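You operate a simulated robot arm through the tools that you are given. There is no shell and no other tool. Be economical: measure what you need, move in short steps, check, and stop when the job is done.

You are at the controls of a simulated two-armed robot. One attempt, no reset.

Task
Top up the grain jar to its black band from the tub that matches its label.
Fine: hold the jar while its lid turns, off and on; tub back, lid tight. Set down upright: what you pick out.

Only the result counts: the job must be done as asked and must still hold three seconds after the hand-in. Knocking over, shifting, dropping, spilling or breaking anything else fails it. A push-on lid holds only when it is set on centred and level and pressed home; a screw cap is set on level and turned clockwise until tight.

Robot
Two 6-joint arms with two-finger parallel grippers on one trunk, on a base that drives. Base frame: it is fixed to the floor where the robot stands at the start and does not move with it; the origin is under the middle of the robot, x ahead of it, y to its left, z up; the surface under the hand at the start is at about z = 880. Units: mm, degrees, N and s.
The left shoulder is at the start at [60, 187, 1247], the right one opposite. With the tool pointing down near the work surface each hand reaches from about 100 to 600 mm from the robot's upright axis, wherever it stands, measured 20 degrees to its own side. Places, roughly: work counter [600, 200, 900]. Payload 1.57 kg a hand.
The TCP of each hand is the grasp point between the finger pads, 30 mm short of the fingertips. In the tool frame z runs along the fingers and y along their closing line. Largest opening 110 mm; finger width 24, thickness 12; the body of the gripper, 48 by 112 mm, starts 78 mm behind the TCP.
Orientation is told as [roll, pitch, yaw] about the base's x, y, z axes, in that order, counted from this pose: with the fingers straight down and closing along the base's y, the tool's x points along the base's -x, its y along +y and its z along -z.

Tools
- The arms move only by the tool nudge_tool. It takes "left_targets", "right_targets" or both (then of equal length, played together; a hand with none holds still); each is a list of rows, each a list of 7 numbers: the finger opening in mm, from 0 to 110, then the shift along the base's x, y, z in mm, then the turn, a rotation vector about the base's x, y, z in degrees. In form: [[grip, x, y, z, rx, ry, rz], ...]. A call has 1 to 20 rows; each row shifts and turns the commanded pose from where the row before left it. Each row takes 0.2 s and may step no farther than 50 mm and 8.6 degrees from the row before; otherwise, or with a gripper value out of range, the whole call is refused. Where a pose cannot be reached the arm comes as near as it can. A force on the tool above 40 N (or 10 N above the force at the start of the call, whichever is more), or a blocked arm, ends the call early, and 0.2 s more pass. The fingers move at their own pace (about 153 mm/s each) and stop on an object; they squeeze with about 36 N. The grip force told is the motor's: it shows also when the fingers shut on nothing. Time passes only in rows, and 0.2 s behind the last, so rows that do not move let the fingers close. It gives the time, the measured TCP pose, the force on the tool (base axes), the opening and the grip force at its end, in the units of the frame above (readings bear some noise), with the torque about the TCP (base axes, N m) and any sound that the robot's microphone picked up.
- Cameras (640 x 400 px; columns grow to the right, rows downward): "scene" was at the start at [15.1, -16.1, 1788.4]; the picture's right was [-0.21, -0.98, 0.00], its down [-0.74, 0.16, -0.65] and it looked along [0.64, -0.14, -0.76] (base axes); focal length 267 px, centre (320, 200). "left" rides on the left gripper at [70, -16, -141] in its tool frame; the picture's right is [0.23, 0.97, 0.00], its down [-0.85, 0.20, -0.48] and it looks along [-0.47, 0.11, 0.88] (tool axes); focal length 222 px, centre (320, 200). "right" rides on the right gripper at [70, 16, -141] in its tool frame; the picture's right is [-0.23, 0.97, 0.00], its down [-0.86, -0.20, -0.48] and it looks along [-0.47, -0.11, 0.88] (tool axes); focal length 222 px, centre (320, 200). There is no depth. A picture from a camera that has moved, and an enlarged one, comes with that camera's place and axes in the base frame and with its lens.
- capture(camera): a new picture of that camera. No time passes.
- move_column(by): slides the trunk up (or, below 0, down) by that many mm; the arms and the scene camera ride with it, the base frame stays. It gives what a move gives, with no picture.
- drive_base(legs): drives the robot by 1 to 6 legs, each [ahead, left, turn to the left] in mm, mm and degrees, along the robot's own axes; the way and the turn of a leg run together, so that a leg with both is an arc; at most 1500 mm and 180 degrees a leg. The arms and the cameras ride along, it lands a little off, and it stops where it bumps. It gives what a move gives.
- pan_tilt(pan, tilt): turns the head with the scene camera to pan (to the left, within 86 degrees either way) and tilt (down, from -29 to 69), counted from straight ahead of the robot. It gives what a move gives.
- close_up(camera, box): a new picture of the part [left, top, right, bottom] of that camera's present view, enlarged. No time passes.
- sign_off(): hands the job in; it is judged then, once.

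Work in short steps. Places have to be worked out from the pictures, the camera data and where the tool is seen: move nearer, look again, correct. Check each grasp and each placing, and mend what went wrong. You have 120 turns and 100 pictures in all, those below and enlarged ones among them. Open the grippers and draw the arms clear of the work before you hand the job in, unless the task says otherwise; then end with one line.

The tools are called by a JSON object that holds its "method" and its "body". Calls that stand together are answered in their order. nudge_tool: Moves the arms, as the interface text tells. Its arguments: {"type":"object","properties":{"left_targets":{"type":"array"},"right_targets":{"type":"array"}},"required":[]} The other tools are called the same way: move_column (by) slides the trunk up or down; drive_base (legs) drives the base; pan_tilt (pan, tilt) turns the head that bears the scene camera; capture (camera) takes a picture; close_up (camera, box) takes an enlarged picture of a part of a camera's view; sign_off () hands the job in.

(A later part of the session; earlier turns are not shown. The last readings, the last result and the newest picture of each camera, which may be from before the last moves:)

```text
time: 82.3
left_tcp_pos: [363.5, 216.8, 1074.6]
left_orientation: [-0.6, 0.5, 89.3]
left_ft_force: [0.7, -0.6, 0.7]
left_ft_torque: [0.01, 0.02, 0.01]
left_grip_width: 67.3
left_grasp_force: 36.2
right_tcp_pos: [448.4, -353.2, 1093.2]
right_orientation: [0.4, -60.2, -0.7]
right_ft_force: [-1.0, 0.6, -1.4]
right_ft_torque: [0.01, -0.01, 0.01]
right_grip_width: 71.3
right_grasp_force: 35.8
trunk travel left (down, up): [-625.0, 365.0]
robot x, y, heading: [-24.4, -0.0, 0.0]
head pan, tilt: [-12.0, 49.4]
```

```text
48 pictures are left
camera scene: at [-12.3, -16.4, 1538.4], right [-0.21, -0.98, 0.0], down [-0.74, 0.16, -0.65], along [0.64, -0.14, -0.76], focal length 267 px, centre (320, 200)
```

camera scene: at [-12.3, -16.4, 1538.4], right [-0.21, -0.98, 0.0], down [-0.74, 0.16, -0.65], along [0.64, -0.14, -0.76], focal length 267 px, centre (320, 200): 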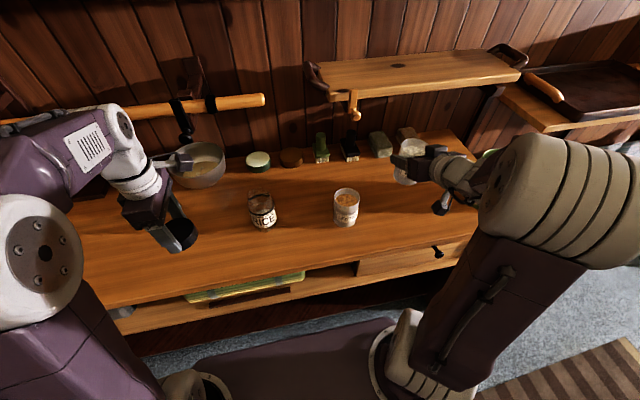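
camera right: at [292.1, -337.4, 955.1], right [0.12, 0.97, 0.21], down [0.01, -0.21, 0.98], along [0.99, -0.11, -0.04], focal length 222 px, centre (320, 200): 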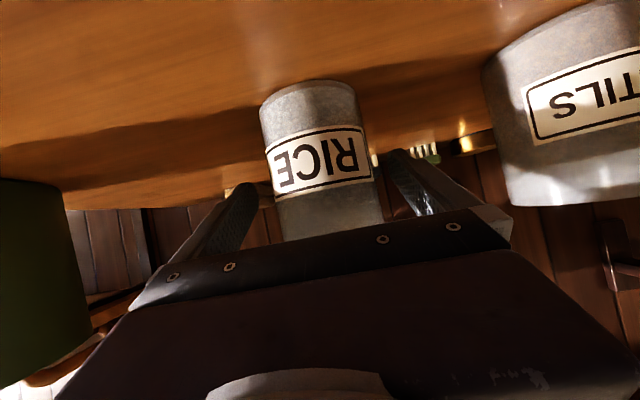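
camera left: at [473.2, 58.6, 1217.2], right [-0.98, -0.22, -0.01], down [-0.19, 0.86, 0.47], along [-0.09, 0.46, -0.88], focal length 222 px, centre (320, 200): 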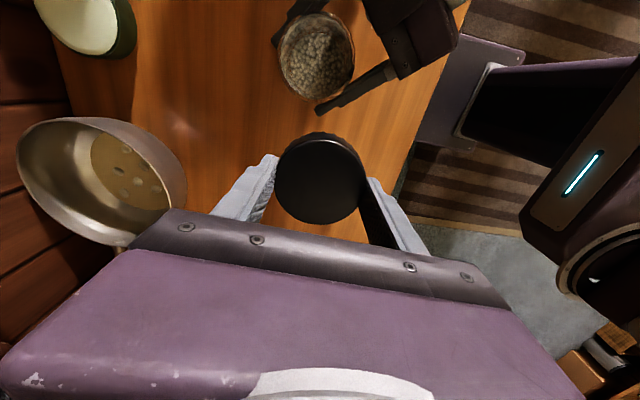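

The tub is lifted with nothing spilled. I carry it over the lentils toward the pour position, turning the heading gradually to 45°.

{"method": "nudge_tool", "body": {"right_targets": [[60, 3, 14, 0, 0, 0, 2], [60, 5, 20, 0, 0, 0, 3], [60, 5, 24, 0, 0, 0, 3], [60, 5, 24, 0, 0, 0, 3], [60, 5, 24, 0, 0, 0, 3], [60, 5, 24, 0, 0, 0, 3], [60, 5, 24, 0, 0, 0, 3], [60, 5, 24, 0, 0, 0, 3], [60, 5, 24, 0, 0, 0, 3], [60, 5, 24, 0, 0, 0, 4], [60, 6, 24, 0, 0, 0, 4], [60, 6, 24, 0, 0, 0, 4], [60, 6, 20, 0, 0, 0, 4], [60, 4, 14, 0, 0, 0, 3], [60, 0, 0, 0, 0, 0, 0]]}}

{"method": "capture", "body": {"camera": "scene"}}

```text
time: 85.5
left_tcp_pos: [364.1, 217.6, 1075.4]
left_orientation: [-0.5, 0.5, 89.4]
left_ft_force: [-0.8, -0.8, -0.1]
left_ft_torque: [0.0, -0.03, -0.03]
left_grip_width: 67.7
left_grasp_force: 36.5
right_tcp_pos: [519.9, -44.0, 1096.0]
right_orientation: [0.4, -60.2, 44.3]
right_ft_force: [-0.8, 0.6, -2.3]
right_ft_torque: [0.01, -0.02, -0.03]
right_grip_width: 71.3
right_grasp_force: 36.2
trunk travel left (down, up): [-625.0, 365.0]
robot x, y, heading: [-28.3, -0.7, -0.0]
head pan, tilt: [-12.0, 49.4]
```

```text
47 pictures are left
camera scene: at [-12.8, -16.2, 1538.4], right [-0.21, -0.98, 0.0], down [-0.74, 0.16, -0.65], along [0.64, -0.14, -0.76], focal length 267 px, centre (320, 200)
```

scene: 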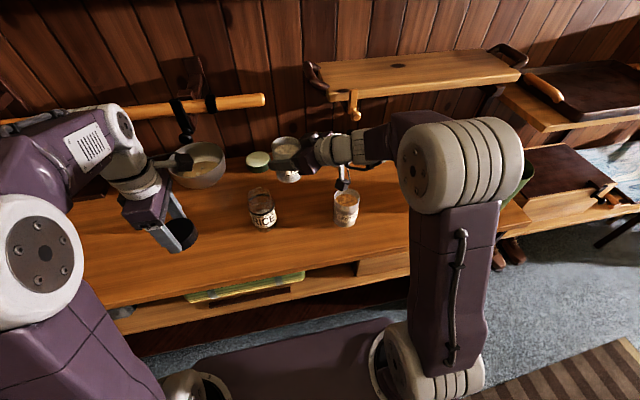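

In position beside the jar. I tilt 24° toward the jar, still out of flow, to test the wrist in this direction.

{"method": "nudge_tool", "body": {"right_targets": [[60, 0, 0, 0, -5.6, -5.6, 0], [60, 0, 0, 0, -5.6, -5.6, 0], [60, 0, 0, 0, -5.6, -5.6, 0], [60, 0, 0, 0, 0, 0, 0]]}}

{"method": "close_up", "body": {"camera": "scene", "box": [220, 110, 380, 240]}}

```text
time: 86.5
left_tcp_pos: [363.7, 216.2, 1076.1]
left_orientation: [-0.7, 0.5, 89.4]
left_ft_force: [0.2, 0.4, -0.7]
left_ft_torque: [-0.01, 0.04, 0.0]
left_grip_width: 67.5
left_grasp_force: 35.7
right_tcp_pos: [520.3, -44.1, 1095.9]
right_orientation: [-41.5, -52.8, 79.7]
right_ft_force: [0.1, 0.3, -2.2]
right_ft_torque: [0.02, 0.0, 0.0]
right_grip_width: 71.2
right_grasp_force: 36.6
trunk travel left (down, up): [-625.0, 365.0]
robot x, y, heading: [-28.8, 3.3, -0.1]
head pan, tilt: [-12.0, 49.4]
```

```text
3.08 times, centred on (300, 175) of scene
camera zoom: at [-12.4, -16.2, 1538.4], right [-0.21, -0.98, 0.0], down [-0.74, 0.16, -0.65], along [0.64, -0.14, -0.76], focal length 821 px, centre (382, 277)
```

zoom: 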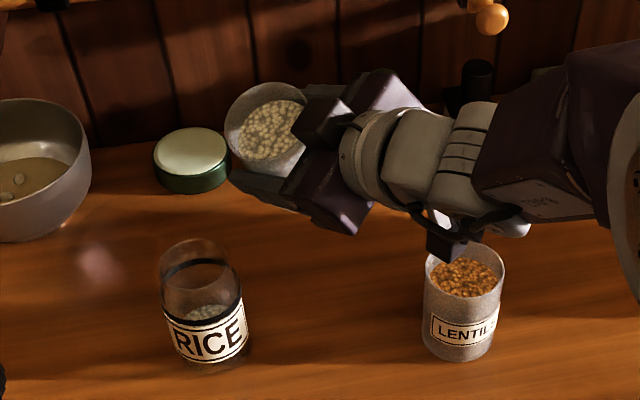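

The wrist handles this well. I move in so the lip comes over the jar mouth, and tilt to 40°.

{"method": "nudge_tool", "body": {"right_targets": [[60, 3, 16, -10, 0, 0, 0], [60, 3, 16, -14, 0, 0, 0], [60, 2, 16, -14, 0, 0, 0], [60, 0, 0, -3, -5.6, -5.6, 0], [60, 0, 0, -4, -5.6, -5.6, 0], [60, 0, 0, 0, 0, 0, 0]]}}

{"method": "close_up", "body": {"camera": "scene", "box": [190, 110, 350, 240]}}

{"method": "capture", "body": {"camera": "left"}}

```text
time: 87.9
left_tcp_pos: [364.7, 217.8, 1075.4]
left_orientation: [-0.6, 0.6, 89.4]
left_ft_force: [-0.2, 0.5, -0.6]
left_ft_torque: [0.01, 0.0, -0.01]
left_grip_width: 67.5
left_grasp_force: 35.5
right_tcp_pos: [584.3, -30.6, 1143.6]
right_orientation: [-57.2, -42.3, 92.2]
right_ft_force: [0.1, -0.5, -1.4]
right_ft_torque: [0.04, 0.07, -0.01]
right_grip_width: 71.0
right_grasp_force: 36.2
right hand out of reach, approached as far as the arm can: row 2, 3, 4, 5
trunk travel left (down, up): [-625.0, 365.0]
robot x, y, heading: [-32.3, -1.7, -0.2]
head pan, tilt: [-12.0, 49.4]
```

```text
3.08 times, centred on (270, 175) of scene
camera zoom: at [-12.3, -15.8, 1538.4], right [-0.21, -0.98, 0.0], down [-0.74, 0.16, -0.65], along [0.64, -0.14, -0.76], focal length 821 px, centre (474, 277)
```

zoom: 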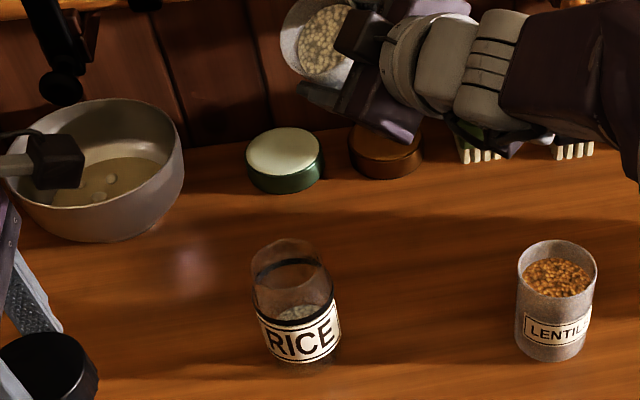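

```text
44 pictures are left
camera left: at [379.3, 148.1, 1217.0], right [-0.98, -0.22, -0.01], down [-0.19, 0.86, 0.47], along [-0.09, 0.46, -0.88], focal length 222 px, centre (320, 200)
```

left: 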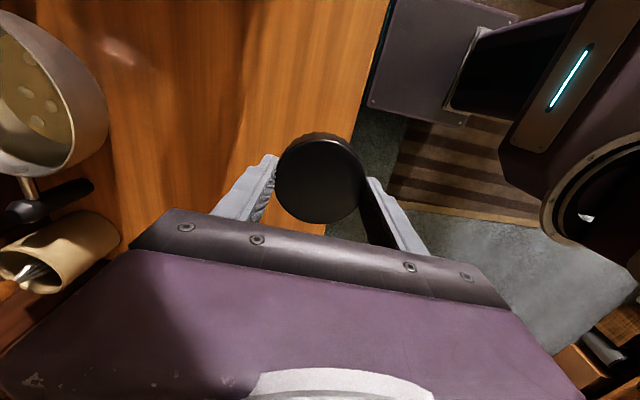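

The wrist ran out in this direction and drifted toward the wall, though nothing spilled. I untilt and back away. I'll pour from the other side, with the tub on the left of the jar tilting right, which turns the wrist the easy way.

{"method": "nudge_tool", "body": {"right_targets": [[60, -15, -5, 0, 0, 0, 0], [60, -15, -5, 0, 5.6, 5.6, 0], [60, -15, -5, 0, 5.6, 5.6, 0], [60, -10, -10, 0, 5.6, 5.6, 0], [60, -10, -10, 0, 5.6, 5.6, 0], [60, 0, 0, 0, 5.6, 5.6, 0], [60, 0, 0, 0, 0, 0, 0]], "left_targets": [[55, 0, 12, 0, 0, 0, 0], [55, 0, 12, 0, 0, 0, 0], [55, 0, 12, 0, 0, 0, 0], [55, 0, 12, 0, 0, 0, 0], [55, 0, 12, 0, 0, 0, 0], [55, 0, 0, 0, 0, 0, 0], [55, 0, 0, 0, 0, 0, 0]]}}

{"method": "capture", "body": {"camera": "scene"}}

```text
time: 89.5
left_tcp_pos: [365.9, 277.4, 1076.1]
left_orientation: [-0.6, 0.5, 89.4]
left_ft_force: [0.5, -0.8, 0.0]
left_ft_torque: [-0.03, 0.01, 0.0]
left_grip_width: 67.5
left_grasp_force: 36.1
right_tcp_pos: [524.6, -68.0, 1156.8]
right_orientation: [0.6, -60.2, 44.0]
right_ft_force: [-0.4, -0.7, -1.5]
right_ft_torque: [0.0, -0.02, -0.01]
right_grip_width: 70.9
right_grasp_force: 35.7
right hand out of reach, approached as far as the arm can: row 1
trunk travel left (down, up): [-625.0, 365.0]
robot x, y, heading: [-24.9, -3.5, 0.2]
head pan, tilt: [-12.0, 49.4]
```

```text
43 pictures are left
camera scene: at [-12.8, -15.9, 1538.4], right [-0.21, -0.98, 0.0], down [-0.74, 0.16, -0.65], along [0.64, -0.14, -0.76], focal length 267 px, centre (320, 200)
```

scene: 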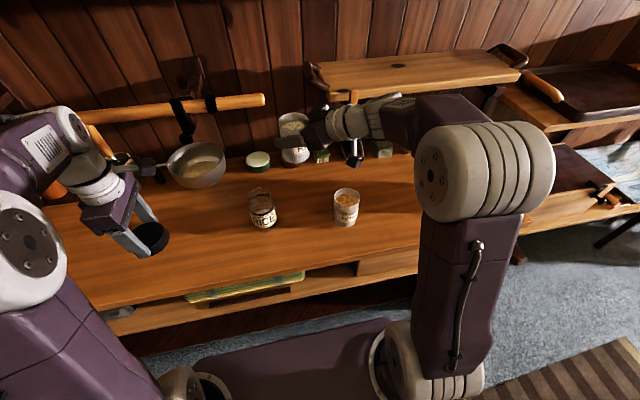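

Upright again with nothing spilled. I route the tub around the robot side to the left of the jar at z≈1125, turning the heading to 60°.

{"method": "nudge_tool", "body": {"right_targets": [[60, -15, 0, -3, 0, 0, 2], [60, -20, 0, -5, 0, 0, 3], [60, -20, 5, -5, 0, 0, 3], [60, -20, 10, -5, 0, 0, 3], [60, -20, 15, -5, 0, 0, 3], [60, -15, 20, -5, 0, 0, 2], [60, 0, 24, -5, 0, 0, 0], [60, 0, 24, 0, 0, 0, 0], [60, 0, 24, 0, 0, 0, 0], [60, 1, 20, 0, 0, 0, 0], [60, 0, 10, 0, 0, 0, 0], [60, 0, 0, 0, 0, 0, 0]]}}

{"method": "capture", "body": {"camera": "scene"}}

```text
time: 92.1
left_tcp_pos: [365.5, 276.5, 1076.6]
left_orientation: [-0.6, 0.5, 89.5]
left_ft_force: [-0.6, 0.3, 0.0]
left_ft_torque: [-0.02, 0.0, -0.01]
left_grip_width: 67.5
left_grasp_force: 36.2
right_tcp_pos: [415.0, 82.0, 1123.6]
right_orientation: [0.6, -60.2, 60.2]
right_ft_force: [-0.7, -1.5, -1.8]
right_ft_torque: [-0.01, -0.02, 0.02]
right_grip_width: 71.2
right_grasp_force: 35.6
trunk travel left (down, up): [-625.0, 365.0]
robot x, y, heading: [-25.6, -0.6, 0.1]
head pan, tilt: [-12.0, 49.4]
```

```text
42 pictures are left
camera scene: at [-12.4, -16.1, 1538.4], right [-0.21, -0.98, 0.0], down [-0.74, 0.16, -0.65], along [0.64, -0.14, -0.76], focal length 267 px, centre (320, 200)
```

scene: 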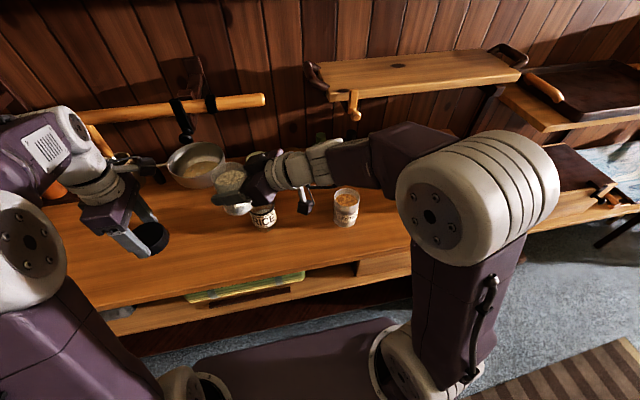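

Good pose. I tilt 24° toward the jar and move in with the lip high over the near side of the mouth.

{"method": "nudge_tool", "body": {"right_targets": [[60, 0, 0, 0, 3.98, 6.94, 0], [60, 0, 0, 0, 3.98, 6.94, 0], [60, 0, 0, -10, 3.98, 6.94, 0], [60, 2, 0, -18, 0, 0, 0], [60, 4, -1, -18, 0, 0, 0], [60, 4, -1, -18, 0, 0, 0], [60, 0, 0, 0, 0, 0, 0]]}}

{"method": "close_up", "body": {"camera": "scene", "box": [190, 130, 330, 240]}}

{"method": "capture", "body": {"camera": "right"}}

```text
time: 93.7
left_tcp_pos: [365.2, 277.7, 1075.6]
left_orientation: [-0.6, 0.5, 89.4]
left_ft_force: [0.0, 1.2, 0.2]
left_ft_torque: [-0.01, 0.01, -0.02]
left_grip_width: 67.4
left_grasp_force: 35.8
right_tcp_pos: [425.0, 80.7, 1059.6]
right_orientation: [42.4, -52.6, 24.8]
right_ft_force: [0.2, 0.1, -1.9]
right_ft_torque: [-0.02, 0.0, 0.0]
right_grip_width: 71.1
right_grasp_force: 35.9
trunk travel left (down, up): [-625.0, 365.0]
robot x, y, heading: [-27.1, 0.2, -0.1]
head pan, tilt: [-12.0, 49.4]
```

```text
3.64 times, centred on (260, 185) of scene
camera zoom: at [-13.0, -15.9, 1538.4], right [-0.21, -0.98, 0.0], down [-0.74, 0.16, -0.65], along [0.64, -0.14, -0.76], focal length 970 px, centre (538, 254)
```

zoom: 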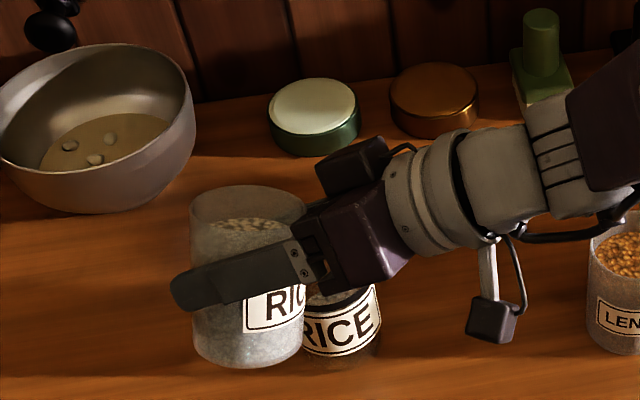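

```text
40 pictures are left
camera right: at [339.6, -49.6, 1075.5], right [-0.65, 0.49, 0.58], down [0.51, -0.28, 0.81], along [0.56, 0.82, -0.07], focal length 222 px, centre (320, 200)
```

right: 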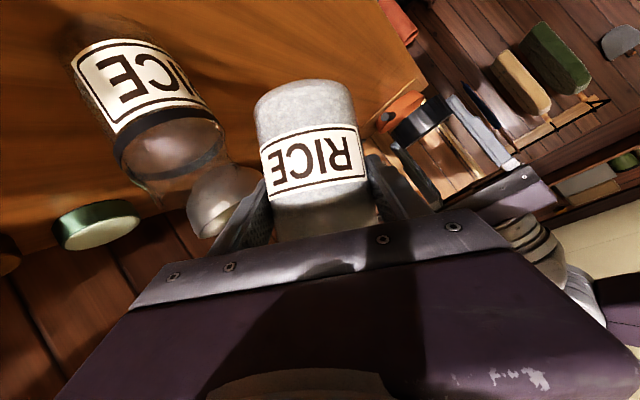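

Here I check the jar mouth position in the right camera before letting anything flow.

{"method": "close_up", "body": {"camera": "right", "box": [60, 20, 400, 250]}}

```text
1.74 times, centred on (230, 135) of right
camera zoom: at [339.6, -49.6, 1075.5], right [-0.65, 0.49, 0.58], down [0.51, -0.28, 0.81], along [0.56, 0.82, -0.07], focal length 386 px, centre (476, 313)
```

zoom: 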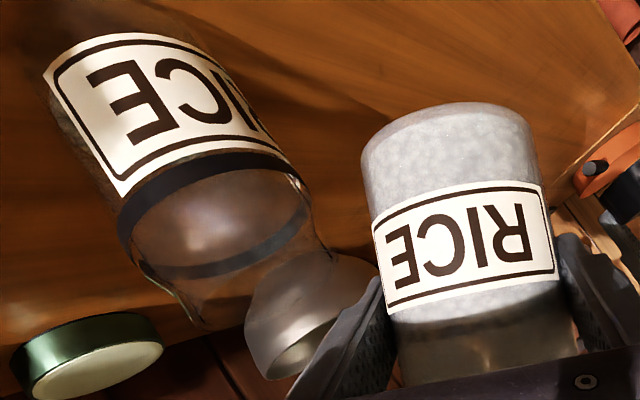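

The jar mouth matches [480, 45] with its rim at z≈1007. I continue to 48° with the lip kept over the near half of the mouth.

{"method": "nudge_tool", "body": {"right_targets": [[60, 1, 0, -5, 3.98, 6.94, 0], [60, 1, 0, -5, 3.98, 6.94, 0], [60, 0, 0, -1, 3.98, 6.94, 0], [60, 0, 0, 0, 0, 0, 0], [60, 0, 0, 0, 0, 0, 0]]}}

{"method": "capture", "body": {"camera": "right"}}

{"method": "close_up", "body": {"camera": "scene", "box": [190, 130, 330, 240]}}

```text
time: 94.9
left_tcp_pos: [366.2, 276.8, 1077.6]
left_orientation: [-0.6, 0.5, 89.4]
left_ft_force: [0.9, 0.7, 0.0]
left_ft_torque: [-0.04, 0.02, -0.01]
left_grip_width: 67.8
left_grasp_force: 36.0
right_tcp_pos: [428.1, 81.0, 1049.0]
right_orientation: [66.3, -35.4, 7.7]
right_ft_force: [0.8, 0.1, -2.2]
right_ft_torque: [-0.06, -0.02, 0.0]
right_grip_width: 70.8
right_grasp_force: 36.1
trunk travel left (down, up): [-625.0, 365.0]
robot x, y, heading: [-27.0, -2.8, 0.0]
head pan, tilt: [-12.0, 49.4]
```

```text
38 pictures are left
camera right: at [347.6, -53.5, 1067.0], right [-0.38, 0.34, 0.86], down [0.76, -0.42, 0.5], along [0.53, 0.84, -0.1], focal length 222 px, centre (320, 200)
```

right: 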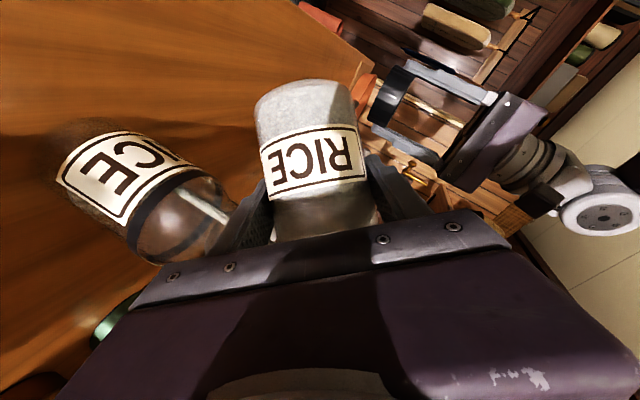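

```text
3.64 times, centred on (260, 185) of scene
camera zoom: at [-12.4, -16.0, 1538.4], right [-0.21, -0.98, 0.0], down [-0.74, 0.16, -0.65], along [0.64, -0.14, -0.76], focal length 970 px, centre (538, 254)
```

zoom: 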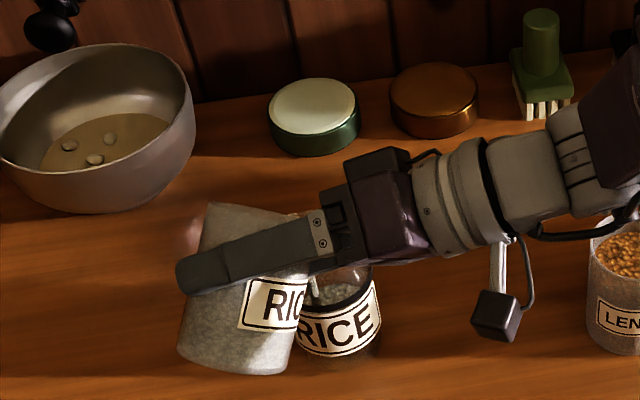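

Rice has begun to stream into the jar. I zoom in to check the stream and the level.

{"method": "close_up", "body": {"camera": "scene", "box": [235, 175, 295, 225]}}

{"method": "close_up", "body": {"camera": "right", "box": [40, 100, 260, 280]}}

```text
8.00 times, centred on (265, 200) of scene
camera zoom: at [-12.4, -16.0, 1538.4], right [-0.21, -0.98, 0.0], down [-0.74, 0.16, -0.65], along [0.64, -0.14, -0.76], focal length 2134 px, centre (760, 200)
```

zoom: 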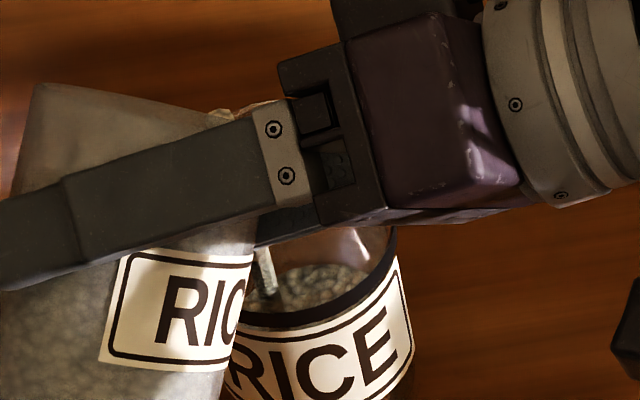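

```text
2.22 times, centred on (150, 190) of right
camera zoom: at [347.6, -53.5, 1067.0], right [-0.38, 0.34, 0.86], down [0.76, -0.42, 0.5], along [0.53, 0.84, -0.1], focal length 494 px, centre (698, 222)
```

zoom: 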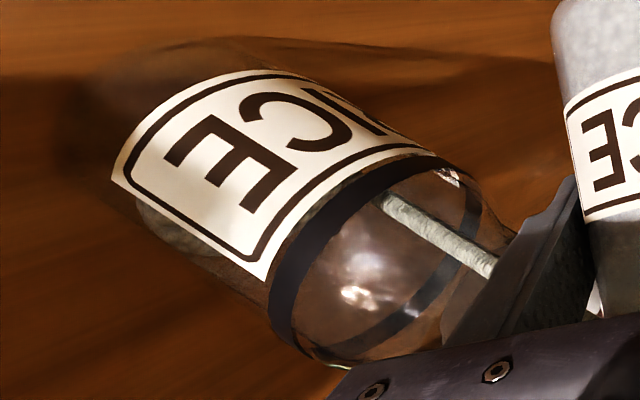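

The stream falls inside the mouth. I hold here a moment to see how much flows at this tilt.

{"method": "nudge_tool", "body": {"right_targets": [[60, 2, -1, 0, 0, 0, 0], [60, 0, 0, 0, 0, 0, 0], [60, 0, 0, 0, 0, 0, 0], [60, 0, 0, 0, 0, 0, 0]]}}

{"method": "close_up", "body": {"camera": "right", "box": [40, 100, 260, 280]}}

{"method": "close_up", "body": {"camera": "scene", "box": [235, 175, 295, 225]}}

```text
time: 95.9
left_tcp_pos: [366.7, 276.9, 1076.8]
left_orientation: [-0.5, 0.5, 89.4]
left_ft_force: [-0.4, -0.1, -0.9]
left_ft_torque: [0.0, -0.03, 0.01]
left_grip_width: 67.4
left_grasp_force: 35.7
right_tcp_pos: [429.5, 80.1, 1048.9]
right_orientation: [66.4, -35.5, 7.8]
right_ft_force: [0.3, 0.0, -1.6]
right_ft_torque: [-0.01, -0.03, 0.01]
right_grip_width: 71.0
right_grasp_force: 36.1
trunk travel left (down, up): [-625.0, 365.0]
robot x, y, heading: [-26.2, -4.5, -0.1]
head pan, tilt: [-12.0, 49.4]
```

```text
2.22 times, centred on (150, 190) of right
camera zoom: at [349.6, -54.6, 1067.0], right [-0.38, 0.34, 0.86], down [0.75, -0.42, 0.5], along [0.53, 0.84, -0.1], focal length 494 px, centre (698, 222)
```

zoom: 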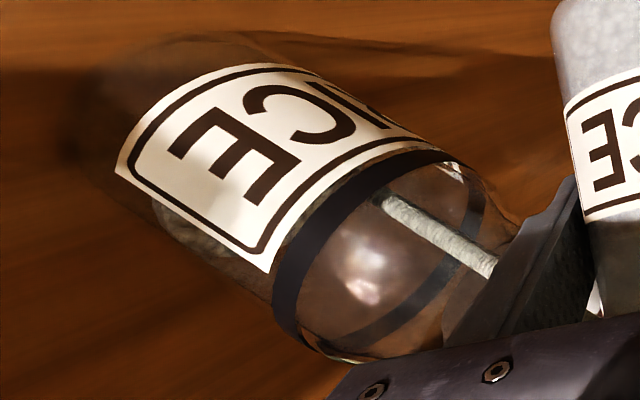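

```text
8.00 times, centred on (265, 200) of scene
camera zoom: at [-12.4, -16.0, 1538.4], right [-0.21, -0.98, 0.0], down [-0.74, 0.16, -0.65], along [0.64, -0.14, -0.76], focal length 2134 px, centre (760, 200)
```

zoom: 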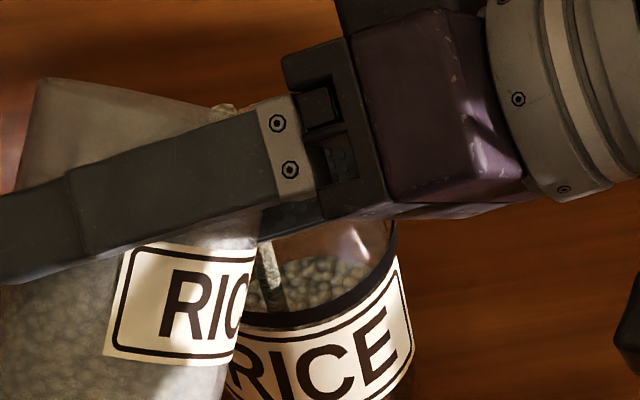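

The level is rising steadily and the stream stays inside. I keep pouring for 2 s at this tilt, plus 4°.

{"method": "nudge_tool", "body": {"right_targets": [[60, 0, 0, 0, 2, 3.47, 0], [60, 0, 0, 0, 0, 0, 0], [60, 0, 0, 0, 0, 0, 0], [60, 0, 0, 0, 0, 0, 0], [60, 0, 0, 0, 0, 0, 0], [60, 0, 0, 0, 0, 0, 0], [60, 0, 0, 0, 0, 0, 0], [60, 0, 0, 0, 0, 0, 0], [60, 0, 0, 0, 0, 0, 0], [60, 0, 0, 0, 0, 0, 0]]}}

{"method": "close_up", "body": {"camera": "scene", "box": [235, 175, 295, 225]}}

```text
time: 98.1
left_tcp_pos: [366.1, 277.2, 1075.7]
left_orientation: [-0.7, 0.5, 89.4]
left_ft_force: [0.5, -0.3, -0.4]
left_ft_torque: [0.01, 0.01, 0.0]
left_grip_width: 67.5
left_grasp_force: 35.9
right_tcp_pos: [428.9, 78.7, 1049.0]
right_orientation: [69.3, -32.3, 6.2]
right_ft_force: [-0.3, 0.6, -2.3]
right_ft_torque: [-0.02, 0.02, 0.0]
right_grip_width: 70.9
right_grasp_force: 35.8
trunk travel left (down, up): [-625.0, 365.0]
robot x, y, heading: [-27.9, -0.1, 0.2]
head pan, tilt: [-12.0, 49.4]
```

```text
8.00 times, centred on (265, 200) of scene
camera zoom: at [-12.5, -16.0, 1538.4], right [-0.21, -0.98, 0.0], down [-0.74, 0.16, -0.65], along [0.64, -0.14, -0.76], focal length 2134 px, centre (760, 200)
```

zoom: 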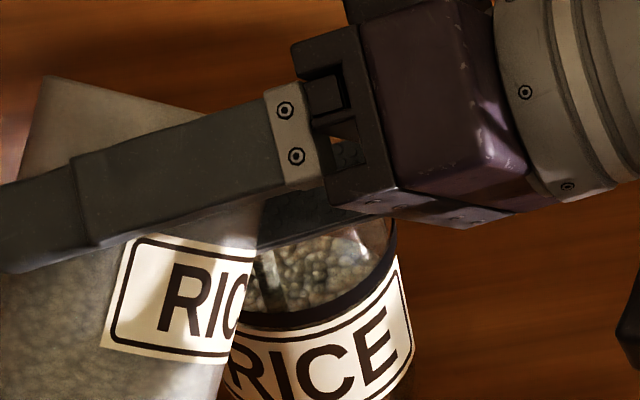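

The level is now about z 934, rising roughly 5 mm/s, with about 40 mm to go. I continue for 3 s with the tilt growing to about 60°.

{"method": "nudge_tool", "body": {"right_targets": [[60, 0, 0, 1, 2, 3.47, 0], [60, 0, 0, 0, 0, 0, 0], [60, 0, 0, 0, 0, 0, 0], [60, 0, 0, 0, 0, 0, 0], [60, 0, 0, 0, 0, 0, 0], [60, 0, 0, 1, 2, 3.47, 0], [60, 0, 0, 0, 0, 0, 0], [60, 0, 0, 0, 0, 0, 0], [60, 0, 0, 0, 0, 0, 0], [60, 0, 0, 0, 0, 0, 0], [60, 0, 0, 0, 0, 0, 0], [60, 0, 0, 0, 0, 0, 0], [60, 0, 0, 0, 0, 0, 0], [60, 0, 0, 0, 0, 0, 0]]}}

{"method": "close_up", "body": {"camera": "scene", "box": [235, 175, 295, 225]}}

{"method": "close_up", "body": {"camera": "right", "box": [40, 120, 260, 300]}}

```text
time: 101.1
left_tcp_pos: [366.1, 277.2, 1075.8]
left_orientation: [-0.6, 0.5, 89.5]
left_ft_force: [0.2, -0.6, 0.2]
left_ft_torque: [0.0, -0.03, 0.04]
left_grip_width: 67.2
left_grasp_force: 36.4
right_tcp_pos: [429.1, 80.3, 1051.7]
right_orientation: [74.5, -25.8, 3.5]
right_ft_force: [0.0, 0.9, -2.3]
right_ft_torque: [-0.06, 0.0, -0.02]
right_grip_width: 71.4
right_grasp_force: 35.8
trunk travel left (down, up): [-625.0, 365.0]
robot x, y, heading: [-30.8, -1.1, -0.2]
head pan, tilt: [-12.0, 49.4]
```

```text
8.00 times, centred on (265, 200) of scene
camera zoom: at [-12.4, -16.0, 1538.4], right [-0.21, -0.98, 0.0], down [-0.74, 0.16, -0.65], along [0.64, -0.14, -0.76], focal length 2134 px, centre (760, 200)
```

zoom: 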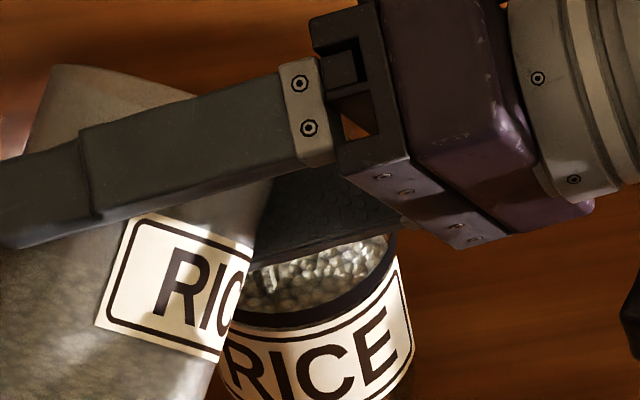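

```text
2.22 times, centred on (150, 210) of right
camera zoom: at [353.0, -56.6, 1069.2], right [-0.22, 0.25, 0.94], down [0.83, -0.46, 0.31], along [0.51, 0.85, -0.1], focal length 494 px, centre (698, 178)
```

zoom: 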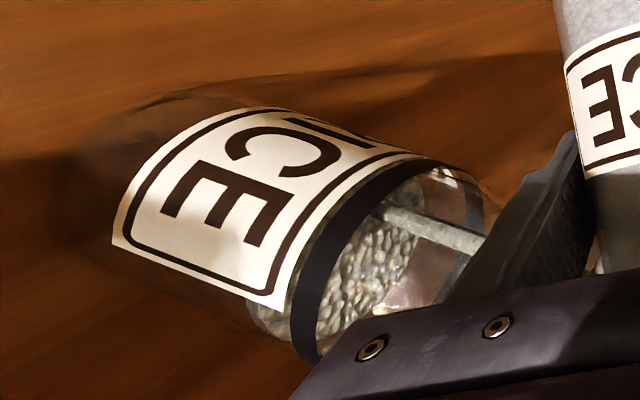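

The right camera now shows the surface about 23 mm under the band (z≈951). I continue about 2.2 s more with a small tilt increase.

{"method": "nudge_tool", "body": {"right_targets": [[60, 0, 0, 1, 2, 3.47, 0], [60, 0, 0, 0, 0, 0, 0], [60, 0, 0, 0, 0, 0, 0], [60, 0, 0, 0, 0, 0, 0], [60, 0, 0, 0, 0, 0, 0], [60, 0, 0, 0, 0, 0, 0], [60, 0, 0, 0, 0, 0, 0], [60, 0, 0, 0, 0, 0, 0], [60, 0, 0, 0, 0, 0, 0], [60, 0, 0, 0, 0, 0, 0]]}}

{"method": "close_up", "body": {"camera": "right", "box": [40, 120, 260, 300]}}

```text
time: 103.3
left_tcp_pos: [364.7, 276.5, 1077.0]
left_orientation: [-0.7, 0.6, 89.4]
left_ft_force: [0.0, -0.4, -0.2]
left_ft_torque: [-0.04, 0.0, -0.01]
left_grip_width: 67.2
left_grasp_force: 35.7
right_tcp_pos: [428.5, 80.0, 1050.9]
right_orientation: [76.9, -22.5, 2.6]
right_ft_force: [-0.4, 0.7, -1.7]
right_ft_torque: [-0.03, -0.01, 0.04]
right_grip_width: 70.8
right_grasp_force: 36.8
trunk travel left (down, up): [-625.0, 365.0]
robot x, y, heading: [-27.9, 2.0, -0.1]
head pan, tilt: [-12.0, 49.4]
```

```text
2.22 times, centred on (150, 210) of right
camera zoom: at [353.8, -57.2, 1069.8], right [-0.16, 0.21, 0.96], down [0.85, -0.47, 0.25], along [0.51, 0.85, -0.1], focal length 494 px, centre (698, 178)
```

zoom: 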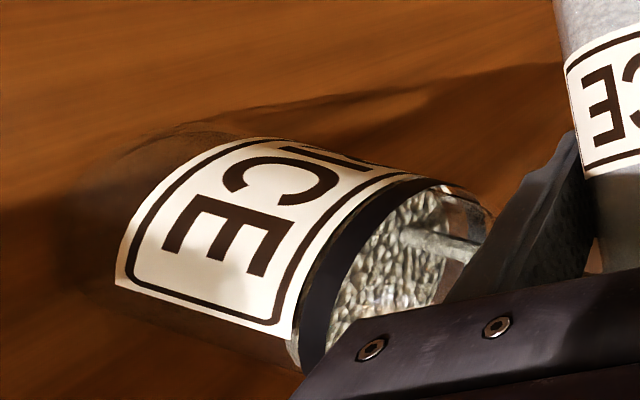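

The surface is about 14 mm below the band's middle. I pour about 1.8 s more.

{"method": "nudge_tool", "body": {"right_targets": [[60, 0, 0, 1, 1.5, 2.6, 0], [60, 0, 0, 0, 0, 0, 0], [60, 0, 0, 0, 0, 0, 0], [60, 0, 0, 0, 0, 0, 0], [60, 0, 0, 0, 0, 0, 0], [60, 0, 0, 0, 0, 0, 0], [60, 0, 0, 0, 0, 0, 0]]}}

{"method": "close_up", "body": {"camera": "right", "box": [40, 120, 260, 300]}}

```text
time: 104.9
left_tcp_pos: [365.7, 277.1, 1076.1]
left_orientation: [-0.6, 0.4, 89.5]
left_ft_force: [-0.7, -0.2, -0.6]
left_ft_torque: [-0.01, -0.01, -0.01]
left_grip_width: 67.0
left_grasp_force: 35.9
right_tcp_pos: [430.1, 78.5, 1054.2]
right_orientation: [78.6, -20.0, 2.0]
right_ft_force: [0.4, 0.4, -3.1]
right_ft_torque: [0.01, -0.02, 0.0]
right_grip_width: 71.3
right_grasp_force: 35.8
trunk travel left (down, up): [-625.0, 365.0]
robot x, y, heading: [-28.9, 0.1, -0.3]
head pan, tilt: [-12.0, 49.4]
```

```text
2.22 times, centred on (150, 210) of right
camera zoom: at [354.8, -58.0, 1070.9], right [-0.12, 0.19, 0.98], down [0.86, -0.48, 0.2], along [0.5, 0.86, -0.1], focal length 494 px, centre (698, 178)
```

zoom: 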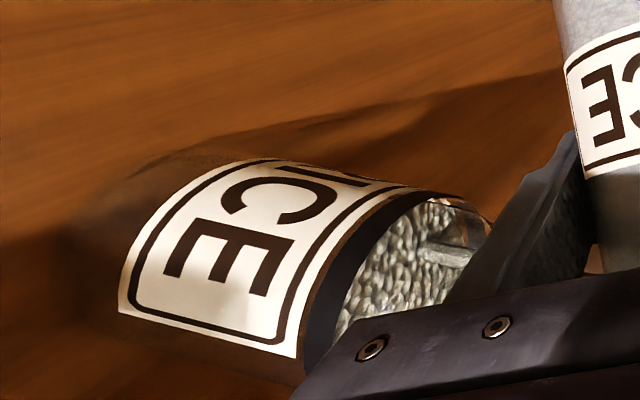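

{"method": "close_up", "body": {"camera": "right", "box": [150, 180, 220, 240]}}

```text
6.67 times, centred on (185, 210) of right
camera zoom: at [354.8, -58.0, 1070.9], right [-0.12, 0.19, 0.98], down [0.86, -0.48, 0.2], along [0.5, 0.86, -0.1], focal length 1481 px, centre (1220, 133)
```

zoom: 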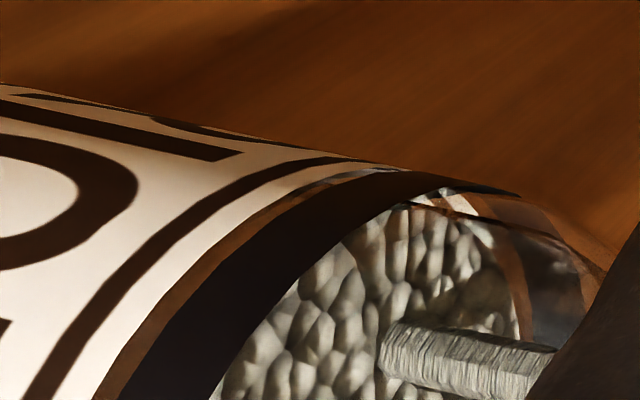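

The level is about 3 mm below the band's lower edge (7 mm below its middle). I pour about 0.8 s more and check.

{"method": "nudge_tool", "body": {"right_targets": [[60, 0, 0, 0, 0, 0, 0], [60, 0, 0, 0, 0, 0, 0], [60, 0, 0, 0, 0, 0, 0]]}}

{"method": "close_up", "body": {"camera": "right", "box": [150, 180, 220, 240]}}

```text
time: 105.7
left_tcp_pos: [364.4, 277.7, 1077.4]
left_orientation: [-0.6, 0.5, 89.4]
left_ft_force: [0.1, -0.9, -0.4]
left_ft_torque: [0.0, -0.01, 0.0]
left_grip_width: 67.2
left_grasp_force: 36.1
right_tcp_pos: [428.4, 79.0, 1052.3]
right_orientation: [78.7, -19.8, 2.1]
right_ft_force: [-0.1, -0.2, -1.8]
right_ft_torque: [0.01, -0.01, 0.03]
right_grip_width: 71.3
right_grasp_force: 35.9
trunk travel left (down, up): [-625.0, 365.0]
robot x, y, heading: [-26.3, -0.5, -0.2]
head pan, tilt: [-12.0, 49.4]
```

```text
6.67 times, centred on (185, 210) of right
camera zoom: at [354.8, -58.0, 1070.9], right [-0.12, 0.19, 0.98], down [0.86, -0.48, 0.2], along [0.5, 0.86, -0.1], focal length 1481 px, centre (1220, 133)
```

zoom: 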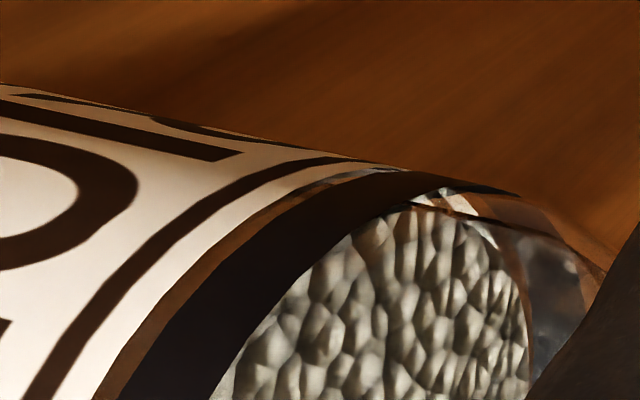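

The flow stopped by itself with the level at the band's lower edge. I tilt 2.5° more for the last few millimetres.

{"method": "nudge_tool", "body": {"right_targets": [[60, 0, 0, 0.5, 1.25, 2.17, 0], [60, 0, 0, 0, 0, 0, 0], [60, 0, 0, 0, 0, 0, 0]]}}

{"method": "close_up", "body": {"camera": "right", "box": [150, 180, 220, 240]}}

```text
time: 106.5
left_tcp_pos: [364.9, 277.5, 1076.7]
left_orientation: [-0.5, 0.6, 89.4]
left_ft_force: [-0.2, 0.7, -0.5]
left_ft_torque: [0.03, 0.01, 0.0]
left_grip_width: 68.0
left_grasp_force: 35.5
right_tcp_pos: [429.2, 80.4, 1053.8]
right_orientation: [80.0, -17.8, 1.6]
right_ft_force: [-0.4, -0.5, -1.6]
right_ft_torque: [0.0, 0.0, 0.03]
right_grip_width: 70.8
right_grasp_force: 36.1
trunk travel left (down, up): [-625.0, 365.0]
robot x, y, heading: [-30.2, 1.5, -0.2]
head pan, tilt: [-12.0, 49.4]
```

```text
6.67 times, centred on (185, 210) of right
camera zoom: at [355.7, -58.1, 1071.3], right [-0.08, 0.17, 0.98], down [0.86, -0.48, 0.15], along [0.5, 0.86, -0.11], focal length 1481 px, centre (1220, 133)
```

zoom: 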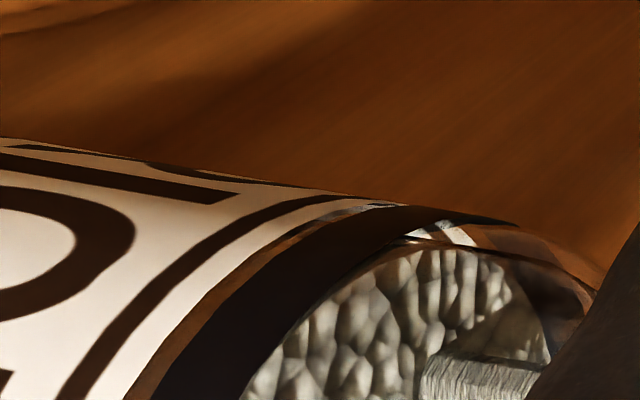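

{"method": "nudge_tool", "body": {"right_targets": [[60, 0, 0, 0, 0, 0, 0]]}}

{"method": "close_up", "body": {"camera": "right", "box": [150, 180, 220, 240]}}

```text
time: 106.9
left_tcp_pos: [364.5, 277.7, 1076.3]
left_orientation: [-0.6, 0.6, 89.4]
left_ft_force: [0.5, -0.1, 0.2]
left_ft_torque: [0.01, -0.02, -0.02]
left_grip_width: 68.3
left_grasp_force: 35.7
right_tcp_pos: [429.9, 80.3, 1052.2]
right_orientation: [80.0, -17.7, 1.7]
right_ft_force: [-1.0, 0.7, -2.0]
right_ft_torque: [-0.02, -0.07, 0.02]
right_grip_width: 71.2
right_grasp_force: 35.8
trunk travel left (down, up): [-625.0, 365.0]
robot x, y, heading: [-28.3, -4.0, -0.0]
head pan, tilt: [-12.0, 49.4]
```

```text
6.67 times, centred on (185, 210) of right
camera zoom: at [355.6, -58.1, 1071.4], right [-0.08, 0.17, 0.98], down [0.86, -0.48, 0.15], along [0.5, 0.86, -0.11], focal length 1481 px, centre (1220, 133)
```

zoom: 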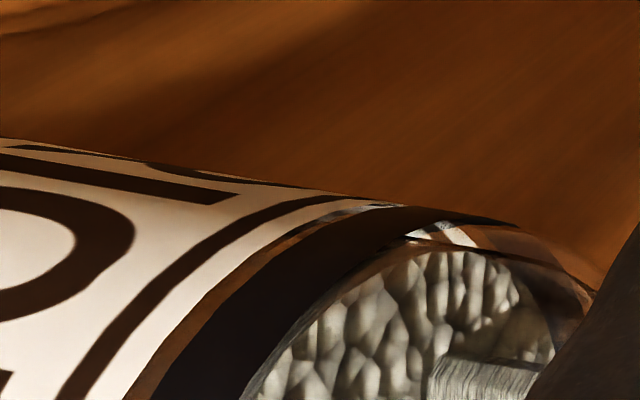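

The far edge is now inside the band's width. I stop by tilting back 24°.

{"method": "nudge_tool", "body": {"right_targets": [[60, 0, 0, 0, -3.98, -6.94, 0], [60, 0, 0, 2, -3.98, -6.94, 0], [60, 0, 0, 5, -3.98, -6.94, 0], [60, 0, 0, 0, 0, 0, 0]]}}

{"method": "close_up", "body": {"camera": "right", "box": [80, 120, 260, 260]}}

{"method": "close_up", "body": {"camera": "scene", "box": [235, 175, 295, 225]}}

```text
time: 107.9
left_tcp_pos: [366.0, 277.3, 1077.1]
left_orientation: [-0.6, 0.5, 89.4]
left_ft_force: [0.3, -0.3, 0.0]
left_ft_torque: [0.0, 0.0, -0.02]
left_grip_width: 68.0
left_grasp_force: 36.1
right_tcp_pos: [429.4, 79.3, 1059.5]
right_orientation: [64.5, -37.5, 8.9]
right_ft_force: [-0.4, 0.2, -2.4]
right_ft_torque: [0.02, -0.02, 0.0]
right_grip_width: 71.3
right_grasp_force: 36.3
trunk travel left (down, up): [-625.0, 365.0]
robot x, y, heading: [-28.4, 0.8, -0.2]
head pan, tilt: [-12.0, 49.4]
```

```text
2.86 times, centred on (170, 190) of right
camera zoom: at [349.4, -54.4, 1078.2], right [-0.42, 0.36, 0.84], down [0.73, -0.41, 0.54], along [0.54, 0.84, -0.09], focal length 635 px, centre (749, 229)
```

zoom: 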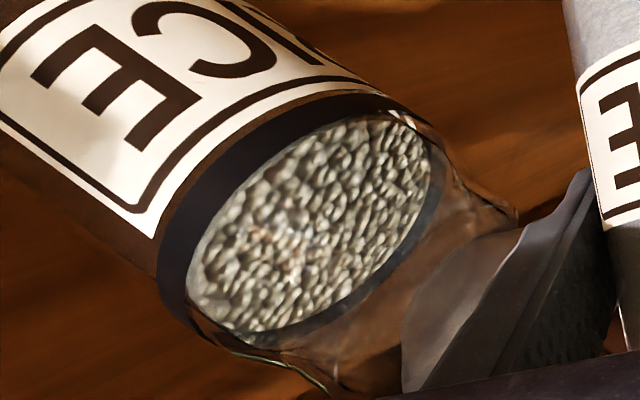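

```text
8.00 times, centred on (265, 200) of scene
camera zoom: at [-12.1, -16.1, 1538.4], right [-0.21, -0.98, 0.0], down [-0.74, 0.16, -0.65], along [0.64, -0.14, -0.76], focal length 2134 px, centre (760, 200)
```

zoom: 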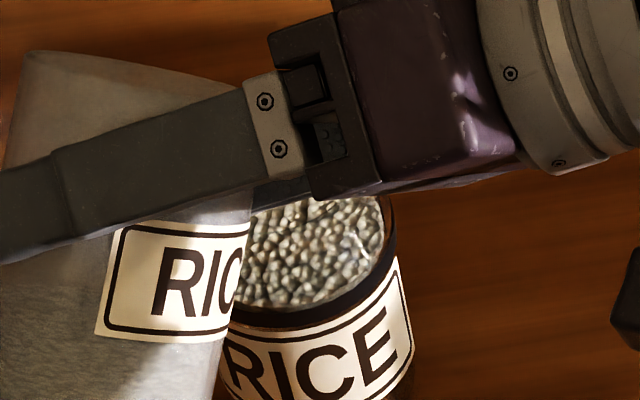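

The level now sits within the black band all round. I raise the tub, back it off and turn it upright.

{"method": "nudge_tool", "body": {"right_targets": [[60, -4, 2, 15, -3.98, -6.94, 0], [60, -4, 2, 15, -3.98, -6.94, 0], [60, -3, 0, 15, -3.98, -6.94, 0], [60, -3, 0, 10, -3.98, -6.94, 0], [60, 0, 0, 8, -3.98, -6.94, 0], [60, 0, 0, 0, -3, -5.2, 0], [60, 0, 0, 0, 0, 0, 0]]}}

{"method": "capture", "body": {"camera": "scene"}}

```text
time: 109.5
left_tcp_pos: [365.6, 276.9, 1077.4]
left_orientation: [-0.6, 0.5, 89.5]
left_ft_force: [0.4, -0.1, 0.0]
left_ft_torque: [-0.01, 0.01, 0.03]
left_grip_width: 67.9
left_grasp_force: 36.3
right_tcp_pos: [415.2, 82.6, 1122.9]
right_orientation: [-0.6, -60.2, 61.3]
right_ft_force: [0.4, 0.5, -2.1]
right_ft_torque: [0.02, 0.03, 0.0]
right_grip_width: 71.2
right_grasp_force: 35.7
trunk travel left (down, up): [-625.0, 365.0]
robot x, y, heading: [-28.6, -1.6, 0.0]
head pan, tilt: [-12.0, 49.4]
```

```text
21 pictures are left
camera scene: at [-12.3, -16.0, 1538.4], right [-0.21, -0.98, 0.0], down [-0.74, 0.16, -0.65], along [0.64, -0.14, -0.76], focal length 267 px, centre (320, 200)
```

scene: 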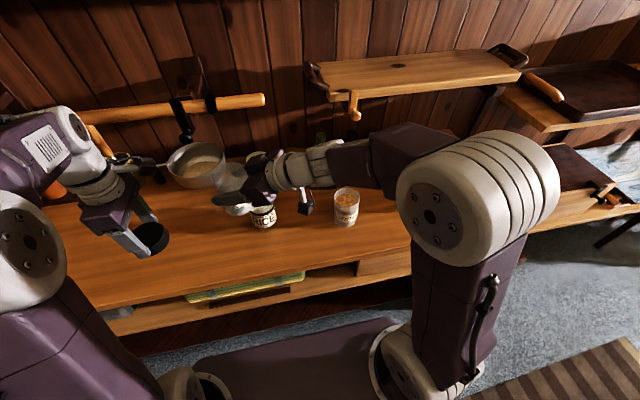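

Upright, with no spill visible. I carry the tub back over the lentils to above its place.

{"method": "nudge_tool", "body": {"right_targets": [[60, 10, -14, 0, 0, 0, -3], [60, 18, -24, 0, 0, 0, -3.5], [60, 18, -24, 0, 0, 0, -3.5], [60, 18, -24, 0, 0, 0, -3.5], [60, 18, -24, 0, 0, 0, -3], [60, 5, -24, 0, 0, 0, -2], [60, -3, -24, -2, 0, 0, -3], [60, -5, -24, -2, 0, 0, -3], [60, -5, -24, -3, 0, 0, -3], [60, -5, -24, -3, 0, 0, -4], [60, -5, -24, -3, 0, 0, -4], [60, -5, -24, -3, 0, 0, -4], [60, -5, -24, -3, 0, 0, -4], [60, -5, -24, -3, 0, 0, -4], [60, -5, -24, -3, 0, 0, -4], [60, -5, -24, -3, 0, 0, -4], [60, -5, -24, -2, 0, 0, -4], [60, 0, -24, 0, 0, 0, -2.5], [60, 0, -14, 0, 0, 0, 0], [60, 0, 0, 0, 0, 0, 0]]}}

```text
time: 113.7
left_tcp_pos: [364.5, 277.8, 1077.0]
left_orientation: [-0.6, 0.5, 89.3]
left_ft_force: [-0.6, -0.5, -0.1]
left_ft_torque: [0.0, -0.01, 0.01]
left_grip_width: 68.1
left_grasp_force: 35.7
right_tcp_pos: [449.2, -354.1, 1094.1]
right_orientation: [-0.6, -60.2, -0.9]
right_ft_force: [0.4, 0.7, -3.1]
right_ft_torque: [-0.01, 0.0, -0.01]
right_grip_width: 70.9
right_grasp_force: 36.4
trunk travel left (down, up): [-625.0, 365.0]
robot x, y, heading: [-29.7, 0.5, 0.1]
head pan, tilt: [-12.0, 49.4]
```

Back above its spot. I correct the tilt and lower to the original height, slowly at the end.

{"method": "nudge_tool", "body": {"right_targets": [[60, 0, 1, -15, 0.75, 0, 1.2], [60, 0, 0, -25, 0, 0, 0], [60, 0, 0, -25, 0, 0, 0], [60, 0, 0, -25, 0, 0, 0], [60, 0, 0, -20, 0, 0, 0], [60, 0, 0, -15, 0, 0, 0], [60, 0, 0, -10, 0, 0, 0], [60, 0, 0, -6, 0, 0, 0], [60, 0, 0, -3, 0, 0, 0], [60, 0, 0, -2, 0, 0, 0], [60, 0, 0, 0, 0, 0, 0]]}}

{"method": "close_up", "body": {"camera": "scene", "box": [330, 140, 490, 240]}}

```text
time: 116.1
left_tcp_pos: [365.6, 276.7, 1075.2]
left_orientation: [-0.6, 0.5, 89.3]
left_ft_force: [-0.1, -1.0, -0.7]
left_ft_torque: [-0.02, -0.02, -0.01]
left_grip_width: 67.9
left_grasp_force: 36.1
right_tcp_pos: [449.2, -351.6, 947.6]
right_orientation: [1.0, -60.2, -1.0]
right_ft_force: [-0.1, 0.1, -3.4]
right_ft_torque: [0.0, -0.01, -0.03]
right_grip_width: 71.1
right_grasp_force: 36.6
trunk travel left (down, up): [-625.0, 365.0]
robot x, y, heading: [-29.5, -2.5, -0.1]
head pan, tilt: [-12.0, 49.4]
```

```text
4.00 times, centred on (410, 190) of scene
camera zoom: at [-12.5, -16.3, 1538.4], right [-0.21, -0.98, 0.0], down [-0.74, 0.16, -0.65], along [0.64, -0.14, -0.76], focal length 1067 px, centre (-40, 240)
```

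zoom: 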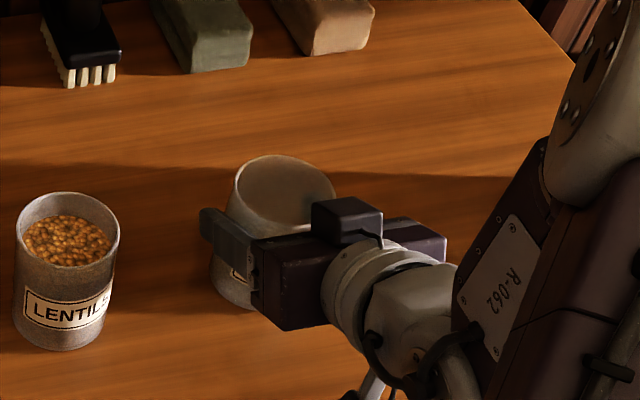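

Tub nearly down and still hanging. I lower it by 1 mm steps until contact.

{"method": "nudge_tool", "body": {"right_targets": [[60, 0, 0, -1, 0, 0, 0], [60, 0, 0, -1, 0, 0, 0], [60, 0, 0, 0, 0, 0, 0]]}}

```text
time: 116.9
left_tcp_pos: [366.4, 278.9, 1076.5]
left_orientation: [-0.6, 0.4, 89.4]
left_ft_force: [-0.3, -0.1, 0.3]
left_ft_torque: [0.0, 0.01, -0.02]
left_grip_width: 67.8
left_grasp_force: 35.5
right_tcp_pos: [449.6, -351.5, 946.2]
right_orientation: [1.0, -60.3, -1.1]
right_ft_force: [0.3, 0.4, 1.1]
right_ft_torque: [-0.04, 0.06, -0.01]
right_grip_width: 71.1
right_grasp_force: 36.2
trunk travel left (down, up): [-625.0, 365.0]
robot x, y, heading: [-27.1, 2.1, 0.1]
head pan, tilt: [-12.0, 49.4]
```

The tub is on the counter, with the force up to +1 N. I open the fingers and withdraw straight up.

{"method": "nudge_tool", "body": {"right_targets": [[110, 0, 0, 0, 0, 0, 0], [110, 0, 0, 0, 0, 0, 0], [110, 0, 0, 8, 0, 0, 0], [110, 0, 0, 20, 0, 0, 0], [110, 0, 0, 25, 0, 0, 0], [110, 0, 0, 25, 0, 0, 0], [110, -5, 0, 25, 0, 0, 0], [110, -10, 0, 25, 0, 0, 0], [110, -15, 0, 20, 0, 0, 0], [110, -15, 0, 10, 0, 0, 0], [110, 0, 0, 0, 0, 0, 0]]}}

{"method": "capture", "body": {"camera": "scene"}}

```text
time: 119.3
left_tcp_pos: [365.0, 276.2, 1076.6]
left_orientation: [-0.5, 0.6, 89.4]
left_ft_force: [0.2, 0.0, -0.9]
left_ft_torque: [-0.03, -0.03, -0.01]
left_grip_width: 67.8
left_grasp_force: 36.3
right_tcp_pos: [404.9, -352.9, 1104.0]
right_orientation: [1.0, -60.3, -1.1]
right_ft_force: [0.5, 0.1, -0.3]
right_ft_torque: [-0.01, -0.02, 0.01]
right_grip_width: 110.1
right_grasp_force: 0.0
trunk travel left (down, up): [-625.0, 365.0]
robot x, y, heading: [-28.5, -1.0, 0.1]
head pan, tilt: [-12.0, 49.4]
```

```text
19 pictures are left
camera scene: at [-12.3, -16.3, 1538.4], right [-0.21, -0.98, 0.0], down [-0.74, 0.16, -0.65], along [0.64, -0.14, -0.76], focal length 267 px, centre (320, 200)
```

scene: 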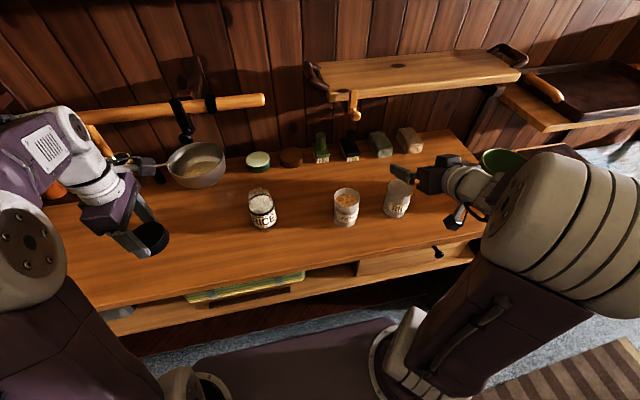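

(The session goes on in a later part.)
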